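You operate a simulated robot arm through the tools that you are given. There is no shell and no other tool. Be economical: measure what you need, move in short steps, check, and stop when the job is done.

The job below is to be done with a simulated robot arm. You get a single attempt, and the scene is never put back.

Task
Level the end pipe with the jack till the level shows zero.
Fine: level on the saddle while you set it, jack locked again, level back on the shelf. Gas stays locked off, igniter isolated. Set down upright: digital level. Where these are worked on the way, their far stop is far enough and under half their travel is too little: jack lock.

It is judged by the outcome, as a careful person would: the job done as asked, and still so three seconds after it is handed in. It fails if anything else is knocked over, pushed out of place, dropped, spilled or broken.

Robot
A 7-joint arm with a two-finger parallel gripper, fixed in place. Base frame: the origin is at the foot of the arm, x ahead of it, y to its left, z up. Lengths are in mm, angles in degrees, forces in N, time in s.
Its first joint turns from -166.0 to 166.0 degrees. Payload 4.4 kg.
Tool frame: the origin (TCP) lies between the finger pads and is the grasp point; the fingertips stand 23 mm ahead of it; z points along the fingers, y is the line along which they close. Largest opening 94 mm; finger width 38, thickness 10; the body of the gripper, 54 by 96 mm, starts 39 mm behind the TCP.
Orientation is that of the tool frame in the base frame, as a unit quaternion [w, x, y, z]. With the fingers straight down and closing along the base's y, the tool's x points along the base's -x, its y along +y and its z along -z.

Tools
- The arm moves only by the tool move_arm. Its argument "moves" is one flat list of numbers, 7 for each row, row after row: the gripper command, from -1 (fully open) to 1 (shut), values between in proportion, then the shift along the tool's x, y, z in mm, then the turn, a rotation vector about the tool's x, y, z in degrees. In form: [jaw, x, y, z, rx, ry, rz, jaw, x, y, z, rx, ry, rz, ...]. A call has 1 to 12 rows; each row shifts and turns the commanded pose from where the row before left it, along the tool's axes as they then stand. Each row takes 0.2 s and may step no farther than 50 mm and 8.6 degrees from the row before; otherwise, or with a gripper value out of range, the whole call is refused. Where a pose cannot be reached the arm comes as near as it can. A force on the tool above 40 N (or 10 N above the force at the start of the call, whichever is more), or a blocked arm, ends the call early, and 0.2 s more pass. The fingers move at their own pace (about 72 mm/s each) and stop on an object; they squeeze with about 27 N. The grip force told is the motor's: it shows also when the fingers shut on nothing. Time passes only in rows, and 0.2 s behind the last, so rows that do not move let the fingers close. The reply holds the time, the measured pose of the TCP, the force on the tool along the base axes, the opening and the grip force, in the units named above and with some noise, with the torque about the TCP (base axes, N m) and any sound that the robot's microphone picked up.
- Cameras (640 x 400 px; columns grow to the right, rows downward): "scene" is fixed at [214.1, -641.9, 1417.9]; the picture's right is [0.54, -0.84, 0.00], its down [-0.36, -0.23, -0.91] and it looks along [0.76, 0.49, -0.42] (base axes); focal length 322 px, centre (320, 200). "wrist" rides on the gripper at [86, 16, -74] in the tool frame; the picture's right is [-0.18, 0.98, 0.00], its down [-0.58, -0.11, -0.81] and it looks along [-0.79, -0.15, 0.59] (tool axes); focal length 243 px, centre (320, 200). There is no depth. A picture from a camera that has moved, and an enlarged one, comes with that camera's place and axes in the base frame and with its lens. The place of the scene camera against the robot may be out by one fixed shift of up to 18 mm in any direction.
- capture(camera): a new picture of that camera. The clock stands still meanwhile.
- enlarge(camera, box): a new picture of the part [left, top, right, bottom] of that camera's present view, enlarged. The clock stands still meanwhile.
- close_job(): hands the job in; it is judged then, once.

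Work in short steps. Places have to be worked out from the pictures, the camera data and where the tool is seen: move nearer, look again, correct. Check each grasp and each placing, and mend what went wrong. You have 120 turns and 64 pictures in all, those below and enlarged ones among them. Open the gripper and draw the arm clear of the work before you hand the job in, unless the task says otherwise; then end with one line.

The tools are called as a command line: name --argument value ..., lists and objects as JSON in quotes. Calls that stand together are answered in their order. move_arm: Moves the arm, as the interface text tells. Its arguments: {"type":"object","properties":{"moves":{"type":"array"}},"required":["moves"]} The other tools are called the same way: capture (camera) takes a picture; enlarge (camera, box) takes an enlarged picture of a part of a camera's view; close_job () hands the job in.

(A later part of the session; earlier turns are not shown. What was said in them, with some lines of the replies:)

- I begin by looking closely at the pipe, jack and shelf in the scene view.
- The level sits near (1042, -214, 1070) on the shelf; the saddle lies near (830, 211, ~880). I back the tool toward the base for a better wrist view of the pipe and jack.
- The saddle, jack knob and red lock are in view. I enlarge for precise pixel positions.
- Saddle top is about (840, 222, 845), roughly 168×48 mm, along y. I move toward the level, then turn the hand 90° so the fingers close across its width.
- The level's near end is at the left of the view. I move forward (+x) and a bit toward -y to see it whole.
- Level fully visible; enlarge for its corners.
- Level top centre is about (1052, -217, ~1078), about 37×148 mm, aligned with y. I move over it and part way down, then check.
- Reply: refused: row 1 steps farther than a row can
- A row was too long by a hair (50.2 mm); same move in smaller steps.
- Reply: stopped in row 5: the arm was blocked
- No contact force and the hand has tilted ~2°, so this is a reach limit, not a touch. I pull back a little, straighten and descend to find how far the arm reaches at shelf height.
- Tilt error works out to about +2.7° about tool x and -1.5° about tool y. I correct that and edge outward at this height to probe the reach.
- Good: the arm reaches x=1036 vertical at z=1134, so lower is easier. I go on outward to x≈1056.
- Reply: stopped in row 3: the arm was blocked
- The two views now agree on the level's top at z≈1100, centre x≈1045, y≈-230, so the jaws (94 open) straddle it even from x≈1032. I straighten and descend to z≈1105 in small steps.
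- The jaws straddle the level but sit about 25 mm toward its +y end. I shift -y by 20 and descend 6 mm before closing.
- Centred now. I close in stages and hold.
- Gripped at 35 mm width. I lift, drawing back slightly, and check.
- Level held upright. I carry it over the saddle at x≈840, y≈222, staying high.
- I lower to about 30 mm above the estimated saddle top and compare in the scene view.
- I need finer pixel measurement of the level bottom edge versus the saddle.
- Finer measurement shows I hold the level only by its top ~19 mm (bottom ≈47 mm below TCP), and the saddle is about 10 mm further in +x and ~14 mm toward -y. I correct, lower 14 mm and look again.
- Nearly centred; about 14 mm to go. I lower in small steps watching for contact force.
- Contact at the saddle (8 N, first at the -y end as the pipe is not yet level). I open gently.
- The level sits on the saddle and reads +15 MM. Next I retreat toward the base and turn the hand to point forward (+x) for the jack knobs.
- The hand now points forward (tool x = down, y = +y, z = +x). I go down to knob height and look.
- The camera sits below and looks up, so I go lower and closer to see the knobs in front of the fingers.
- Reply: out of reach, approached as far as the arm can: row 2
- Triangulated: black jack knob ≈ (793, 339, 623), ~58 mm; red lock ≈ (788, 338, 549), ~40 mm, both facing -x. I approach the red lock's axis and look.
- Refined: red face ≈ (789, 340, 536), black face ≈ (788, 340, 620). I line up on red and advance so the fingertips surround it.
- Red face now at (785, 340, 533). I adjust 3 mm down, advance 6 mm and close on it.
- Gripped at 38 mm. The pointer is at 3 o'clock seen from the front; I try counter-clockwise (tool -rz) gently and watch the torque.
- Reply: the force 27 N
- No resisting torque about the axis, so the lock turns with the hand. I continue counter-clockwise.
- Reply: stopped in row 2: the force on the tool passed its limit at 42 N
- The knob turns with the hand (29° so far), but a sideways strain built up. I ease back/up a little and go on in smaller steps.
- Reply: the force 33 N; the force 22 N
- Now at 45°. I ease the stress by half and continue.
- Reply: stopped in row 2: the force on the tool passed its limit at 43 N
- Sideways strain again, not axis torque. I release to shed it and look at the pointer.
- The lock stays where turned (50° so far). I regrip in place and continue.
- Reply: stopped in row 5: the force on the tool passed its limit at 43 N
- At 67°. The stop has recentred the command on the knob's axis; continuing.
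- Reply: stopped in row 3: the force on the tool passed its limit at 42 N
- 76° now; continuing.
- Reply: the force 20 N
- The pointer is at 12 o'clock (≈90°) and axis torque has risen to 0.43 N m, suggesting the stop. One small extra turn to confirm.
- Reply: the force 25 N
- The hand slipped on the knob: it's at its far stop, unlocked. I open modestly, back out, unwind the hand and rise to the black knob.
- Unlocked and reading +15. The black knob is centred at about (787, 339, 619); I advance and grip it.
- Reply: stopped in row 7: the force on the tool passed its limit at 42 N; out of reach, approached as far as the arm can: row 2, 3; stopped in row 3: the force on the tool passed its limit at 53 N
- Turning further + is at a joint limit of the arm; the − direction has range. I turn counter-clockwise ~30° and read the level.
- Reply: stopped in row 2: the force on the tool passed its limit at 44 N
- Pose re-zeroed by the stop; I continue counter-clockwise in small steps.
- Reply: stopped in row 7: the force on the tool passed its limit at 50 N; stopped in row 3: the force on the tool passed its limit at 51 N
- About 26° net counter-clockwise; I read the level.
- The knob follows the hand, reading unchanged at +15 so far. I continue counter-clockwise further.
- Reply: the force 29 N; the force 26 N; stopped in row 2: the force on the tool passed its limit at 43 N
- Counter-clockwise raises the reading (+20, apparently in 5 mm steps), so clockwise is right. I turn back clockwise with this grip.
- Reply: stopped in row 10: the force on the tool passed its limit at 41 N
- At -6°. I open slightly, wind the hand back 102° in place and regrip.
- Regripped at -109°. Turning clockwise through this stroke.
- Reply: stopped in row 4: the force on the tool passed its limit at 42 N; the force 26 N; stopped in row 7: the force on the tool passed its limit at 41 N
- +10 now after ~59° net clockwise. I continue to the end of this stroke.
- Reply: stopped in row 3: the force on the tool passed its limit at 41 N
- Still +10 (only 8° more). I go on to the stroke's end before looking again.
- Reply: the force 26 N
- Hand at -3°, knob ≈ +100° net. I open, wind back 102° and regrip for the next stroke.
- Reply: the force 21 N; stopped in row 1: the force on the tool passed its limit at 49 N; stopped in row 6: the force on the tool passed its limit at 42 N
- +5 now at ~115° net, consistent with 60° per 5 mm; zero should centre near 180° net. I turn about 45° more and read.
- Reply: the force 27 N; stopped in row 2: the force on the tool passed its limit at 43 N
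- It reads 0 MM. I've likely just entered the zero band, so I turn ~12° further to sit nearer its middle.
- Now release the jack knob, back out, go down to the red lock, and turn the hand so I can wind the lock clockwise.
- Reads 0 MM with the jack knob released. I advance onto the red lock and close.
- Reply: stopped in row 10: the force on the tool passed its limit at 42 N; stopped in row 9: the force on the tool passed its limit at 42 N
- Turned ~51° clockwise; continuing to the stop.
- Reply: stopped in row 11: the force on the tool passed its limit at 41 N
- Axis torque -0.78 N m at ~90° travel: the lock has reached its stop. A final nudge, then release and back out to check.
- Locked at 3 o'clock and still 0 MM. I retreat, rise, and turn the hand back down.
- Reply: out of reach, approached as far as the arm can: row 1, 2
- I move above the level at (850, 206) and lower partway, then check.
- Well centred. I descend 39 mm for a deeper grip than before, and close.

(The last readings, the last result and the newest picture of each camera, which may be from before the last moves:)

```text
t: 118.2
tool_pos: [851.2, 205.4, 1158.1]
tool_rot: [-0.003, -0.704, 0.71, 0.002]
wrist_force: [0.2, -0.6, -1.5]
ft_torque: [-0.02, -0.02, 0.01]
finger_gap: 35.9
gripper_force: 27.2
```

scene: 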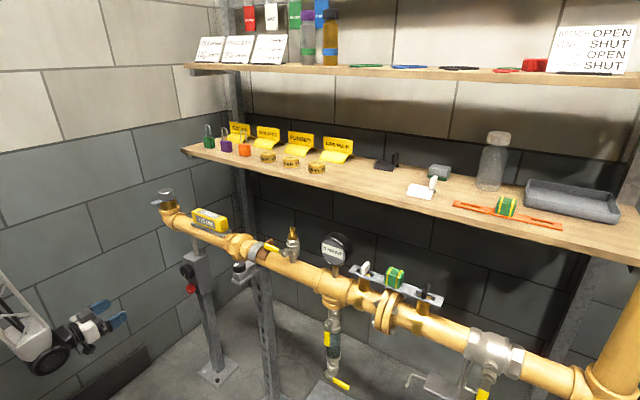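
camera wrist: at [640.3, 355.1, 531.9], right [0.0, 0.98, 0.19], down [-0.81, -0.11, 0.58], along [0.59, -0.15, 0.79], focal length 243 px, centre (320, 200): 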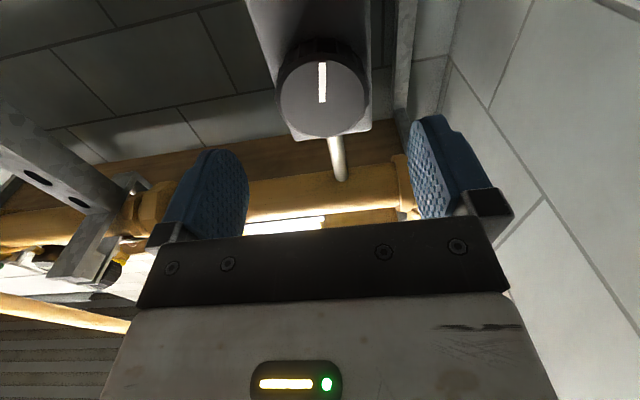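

Level held. I carry it back to the shelf front at y≈-235, then outward and down.

move_arm --moves '[1, 44, 0, 0, 0, 0, 0, 1, 44, 0, 0, 0, 0, 0, 1, 44, 0, 0, 0, 0, 0, 1, 44, 0, 0, 0, 0, 0, 1, 44, 0, 0, 0, 0, 0, 1, 44, 0, 0, 0, 0, 0, 1, 44, 0, 0, 0, 0, 0, 1, 44, 0, 0, 0, 0, 0, 1, 44, 0, 0, 0, 0, 0, 1, 44, 0, 0, 0, 0, 0, 1, 0, 0, 0, 0, 0, -0.5, 1, 0, 0, 0, 0, 0, 0]'

move_arm --moves '[1, 0, -45, 0, 0, 0, 0, 1, 0, -45, 0, 0, 0, 0, 1, 0, -45, 10, 0, 0, 0, 1, 0, -30, 15, 0, 0, 0, 1, 0, -14, 10, 0, 0, 0, 1, 0, 0, 0, 0, 0, 0]'

enlarge --camera "scene" --box '[280, 100, 400, 200]'

```text
t: 120.8
tool_pos: [850.1, -232.6, 1158.9]
tool_rot: [0.002, 0.708, -0.706, -0.002]
wrist_force: [-0.4, -0.5, -1.6]
ft_torque: [-0.02, -0.01, 0.01]
finger_gap: 35.7
gripper_force: 27.3
```

```text
t: 122.2
tool_pos: [1028.0, -234.0, 1123.3]
tool_rot: [0.002, 0.708, -0.706, -0.002]
wrist_force: [-0.7, 0.4, -1.8]
ft_torque: [0.01, 0.01, -0.03]
finger_gap: 35.6
gripper_force: 27.5
```

```text
4.00 times, centred on (340, 150) of scene
camera zoom: at [214.1, -641.9, 1417.9], right [0.54, -0.84, 0.0], down [-0.36, -0.23, -0.91], along [0.76, 0.49, -0.42], focal length 1287 px, centre (240, 400)
```

zoom: 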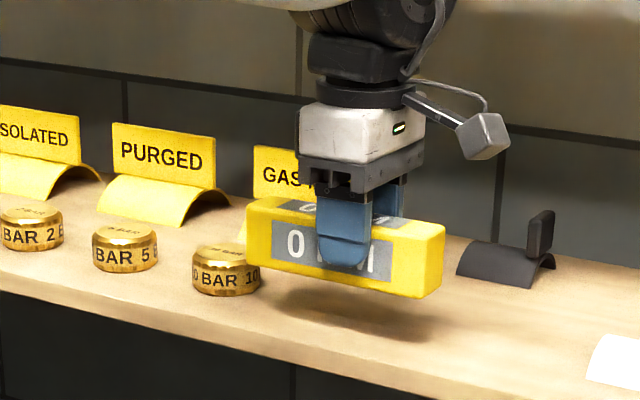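

Clear to place. I shift 12 mm away from the BAR 10 cap, ease out to x≈1040 and lower.

move_arm --moves '[1, 12, 0, 8, 0, 0, 0, 1, 0, -6, 8, 0, 0, 0, 1, 0, -6, 8, 0, 0, 0, 1, 0, 0, 6, 0, 0, 0, 1, 0, 0, 0, 0, 0, 0]'

move_arm --moves '[1, 0, 0, 3, 0, 0, 0, 1, 0, 0, 2, 0, 0, 0, 1, 0, 0, 0, 0, 0, 0]'

```text
t: 123.4
tool_pos: [1041.7, -244.7, 1094.4]
tool_rot: [0.003, 0.708, -0.706, -0.002]
wrist_force: [-0.2, 1.2, -2.2]
ft_torque: [-0.05, -0.03, -0.01]
finger_gap: 35.7
gripper_force: 26.6
```

```text
t: 124.2
tool_pos: [1040.5, -246.0, 1087.5]
tool_rot: [0.003, 0.709, -0.706, -0.002]
wrist_force: [-0.1, -0.3, -2.0]
ft_torque: [-0.04, 0.01, 0.01]
finger_gap: 35.7
gripper_force: 27.4
```

No contact yet at 1087.5; a few more millimetres.

move_arm --moves '[1, 0, 0, 2, 0, 0, 0, 1, 0, 0, 0, 0, 0, 0]'

move_arm --moves '[1, 0, 0, 1.5, 0, 0, 0, 1, 0, 0, 0, 0, 0, 0]'

```text
t: 124.8
tool_pos: [1039.7, -245.1, 1085.9]
tool_rot: [0.002, 0.709, -0.705, -0.001]
wrist_force: [-0.3, -0.3, -1.9]
ft_torque: [-0.02, 0.01, -0.02]
finger_gap: 35.6
gripper_force: 27.1
```

```text
t: 125.4
tool_pos: [1039.0, -245.1, 1084.3]
tool_rot: [0.002, 0.709, -0.706, -0.001]
wrist_force: [0.2, 0.5, -2.6]
ft_torque: [-0.03, -0.02, 0.01]
finger_gap: 35.7
gripper_force: 27.0
```

move_arm --moves '[1, 0, 0, 1.5, 0, 0, 0, 1, 0, 0, 0, 0, 0, 0]'

enlarge --camera "scene" --box '[300, 130, 390, 200]'

```text
t: 126.0
tool_pos: [1040.0, -245.7, 1083.2]
tool_rot: [0.002, 0.708, -0.706, -0.001]
wrist_force: [-0.2, -0.7, -2.1]
ft_torque: [0.0, 0.0, 0.0]
finger_gap: 35.8
gripper_force: 26.9
```

```text
5.71 times, centred on (345, 165) of scene
camera zoom: at [214.1, -641.9, 1417.9], right [0.54, -0.84, 0.0], down [-0.36, -0.23, -0.91], along [0.76, 0.49, -0.42], focal length 1839 px, centre (177, 400)
```

zoom: 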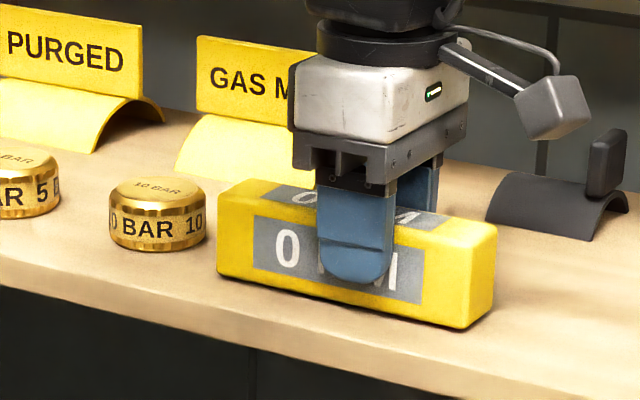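

Nearly down, shadow almost closed. I continue in 1 mm steps to contact.

move_arm --moves '[1, 0, 0, 1, 0, 0, 0, 1, 0, 0, 0, 0, 0, 0]'

move_arm --moves '[1, 0, 0, 1, 0, 0, 0, 1, 0, 0, 0, 0, 0, 0]'

move_arm --moves '[1, 0, 0, 1, 0, 0, 0, 1, 0, 0, 0, 0, 0, 0]'

```text
t: 126.6
tool_pos: [1039.5, -246.4, 1081.8]
tool_rot: [0.003, 0.708, -0.706, -0.001]
wrist_force: [0.3, 0.6, -2.4]
ft_torque: [-0.01, 0.02, -0.01]
finger_gap: 36.0
gripper_force: 27.2
```

```text
t: 127.2
tool_pos: [1037.7, -246.2, 1081.0]
tool_rot: [0.003, 0.709, -0.705, -0.001]
wrist_force: [-0.2, -0.1, -2.1]
ft_torque: [-0.02, 0.0, -0.02]
finger_gap: 35.5
gripper_force: 27.0
```

```text
t: 127.8
tool_pos: [1039.8, -245.6, 1080.7]
tool_rot: [0.003, 0.708, -0.706, -0.001]
wrist_force: [-0.5, -0.4, 3.6]
ft_torque: [0.5, -0.14, -0.02]
finger_gap: 35.8
gripper_force: 27.5
```

Contact with the shelf (force turned positive). I open gently, rise straight up a little, then draw back clear.

move_arm --moves '[0.2, 0, 0, 0, 0, 0, 0, 0.1, 0, 0, 0, 0, 0, 0, -0.3, 0, 0, 0, 0, 0, 0, -0.8, 0, 0, 0, 0, 0, 0, -0.8, 0, 0, 0, 0, 0, 0]'

move_arm --moves '[-0.8, 0, 2, -12, 0, 0, 0, -0.8, 0, 3, -12, 0, 0, 0, -0.8, 0, 3, -15, 0, 0, 0, -0.8, 0, 3, -15, 0, 0, 0, -0.8, 0, 30, -15, 0, 0, 0, -0.8, 0, 45, -10, 0, 0, 0, -0.8, 0, 45, 0, 0, 0, 0, -0.8, 0, 45, 0, 0, 0, 0, -0.8, 0, 45, 0, 0, 0, 0, -0.8, 0, 45, 0, 0, 0, 0, -0.8, 0, 0, 0, 0, 0, 0]'

capture --camera "scene"

```text
t: 129.0
tool_pos: [1040.0, -245.6, 1080.6]
tool_rot: [0.002, 0.709, -0.706, -0.001]
wrist_force: [-0.1, 0.6, 1.0]
ft_torque: [0.04, 0.0, 0.0]
finger_gap: 84.8
gripper_force: 0.0
```

```text
t: 131.4
tool_pos: [774.6, -246.9, 1160.7]
tool_rot: [0.002, 0.708, -0.706, -0.002]
wrist_force: [0.3, -0.6, 0.1]
ft_torque: [-0.01, 0.02, -0.02]
finger_gap: 84.4
gripper_force: 0.1
```

```text
3 pictures are left
```

scene: 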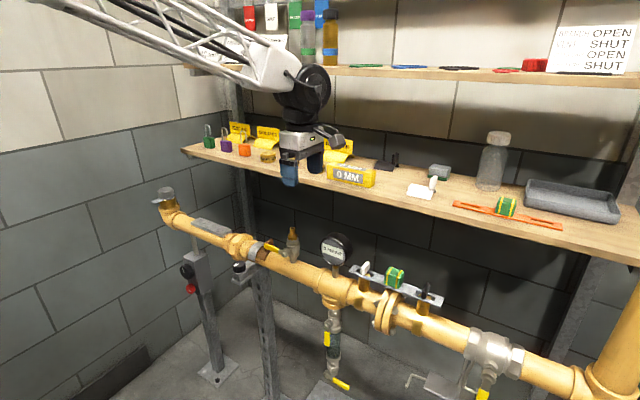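

The level stands upright on the shelf and the jack is locked. I draw the arm further back and take a last close look.

move_arm --moves '[-0.9, 0, 45, -20, 0, 0, 0, -0.9, 0, 45, -20, 0, 0, 0, -0.9, 0, 45, -20, 0, 0, 0, -0.9, 0, 45, -20, 0, 0, 0, -0.9, 0, 0, 0, 0, 0, 0, -0.9, 0, 0, 0, 0, 0, 0]'

enlarge --camera "scene" --box '[150, 110, 400, 310]'

```text
t: 132.8
tool_pos: [594.9, -246.6, 1242.8]
tool_rot: [0.003, 0.709, -0.706, -0.001]
wrist_force: [0.1, -0.1, -0.5]
ft_torque: [0.0, -0.03, 0.0]
finger_gap: 89.4
gripper_force: 0.0
```

```text
2.00 times, centred on (275, 210) of scene
camera zoom: at [214.1, -641.9, 1417.9], right [0.54, -0.84, 0.0], down [-0.36, -0.23, -0.91], along [0.76, 0.49, -0.42], focal length 644 px, centre (410, 180)
```

zoom: 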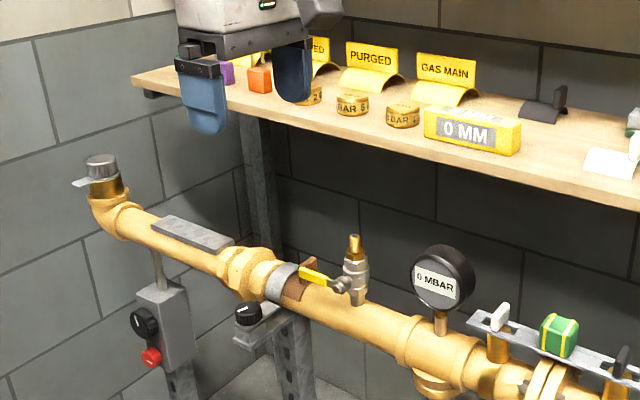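

Everything is in place: level upright on the shelf, jack locked, nothing else disturbed. I hand the job in.

close_job

```text
The job is handed in.
```

The end pipe is level: the digital level read 0 MM on the saddle after the jack was locked again. The level is back upright on the shelf, and the gas lock and igniter were not touched.
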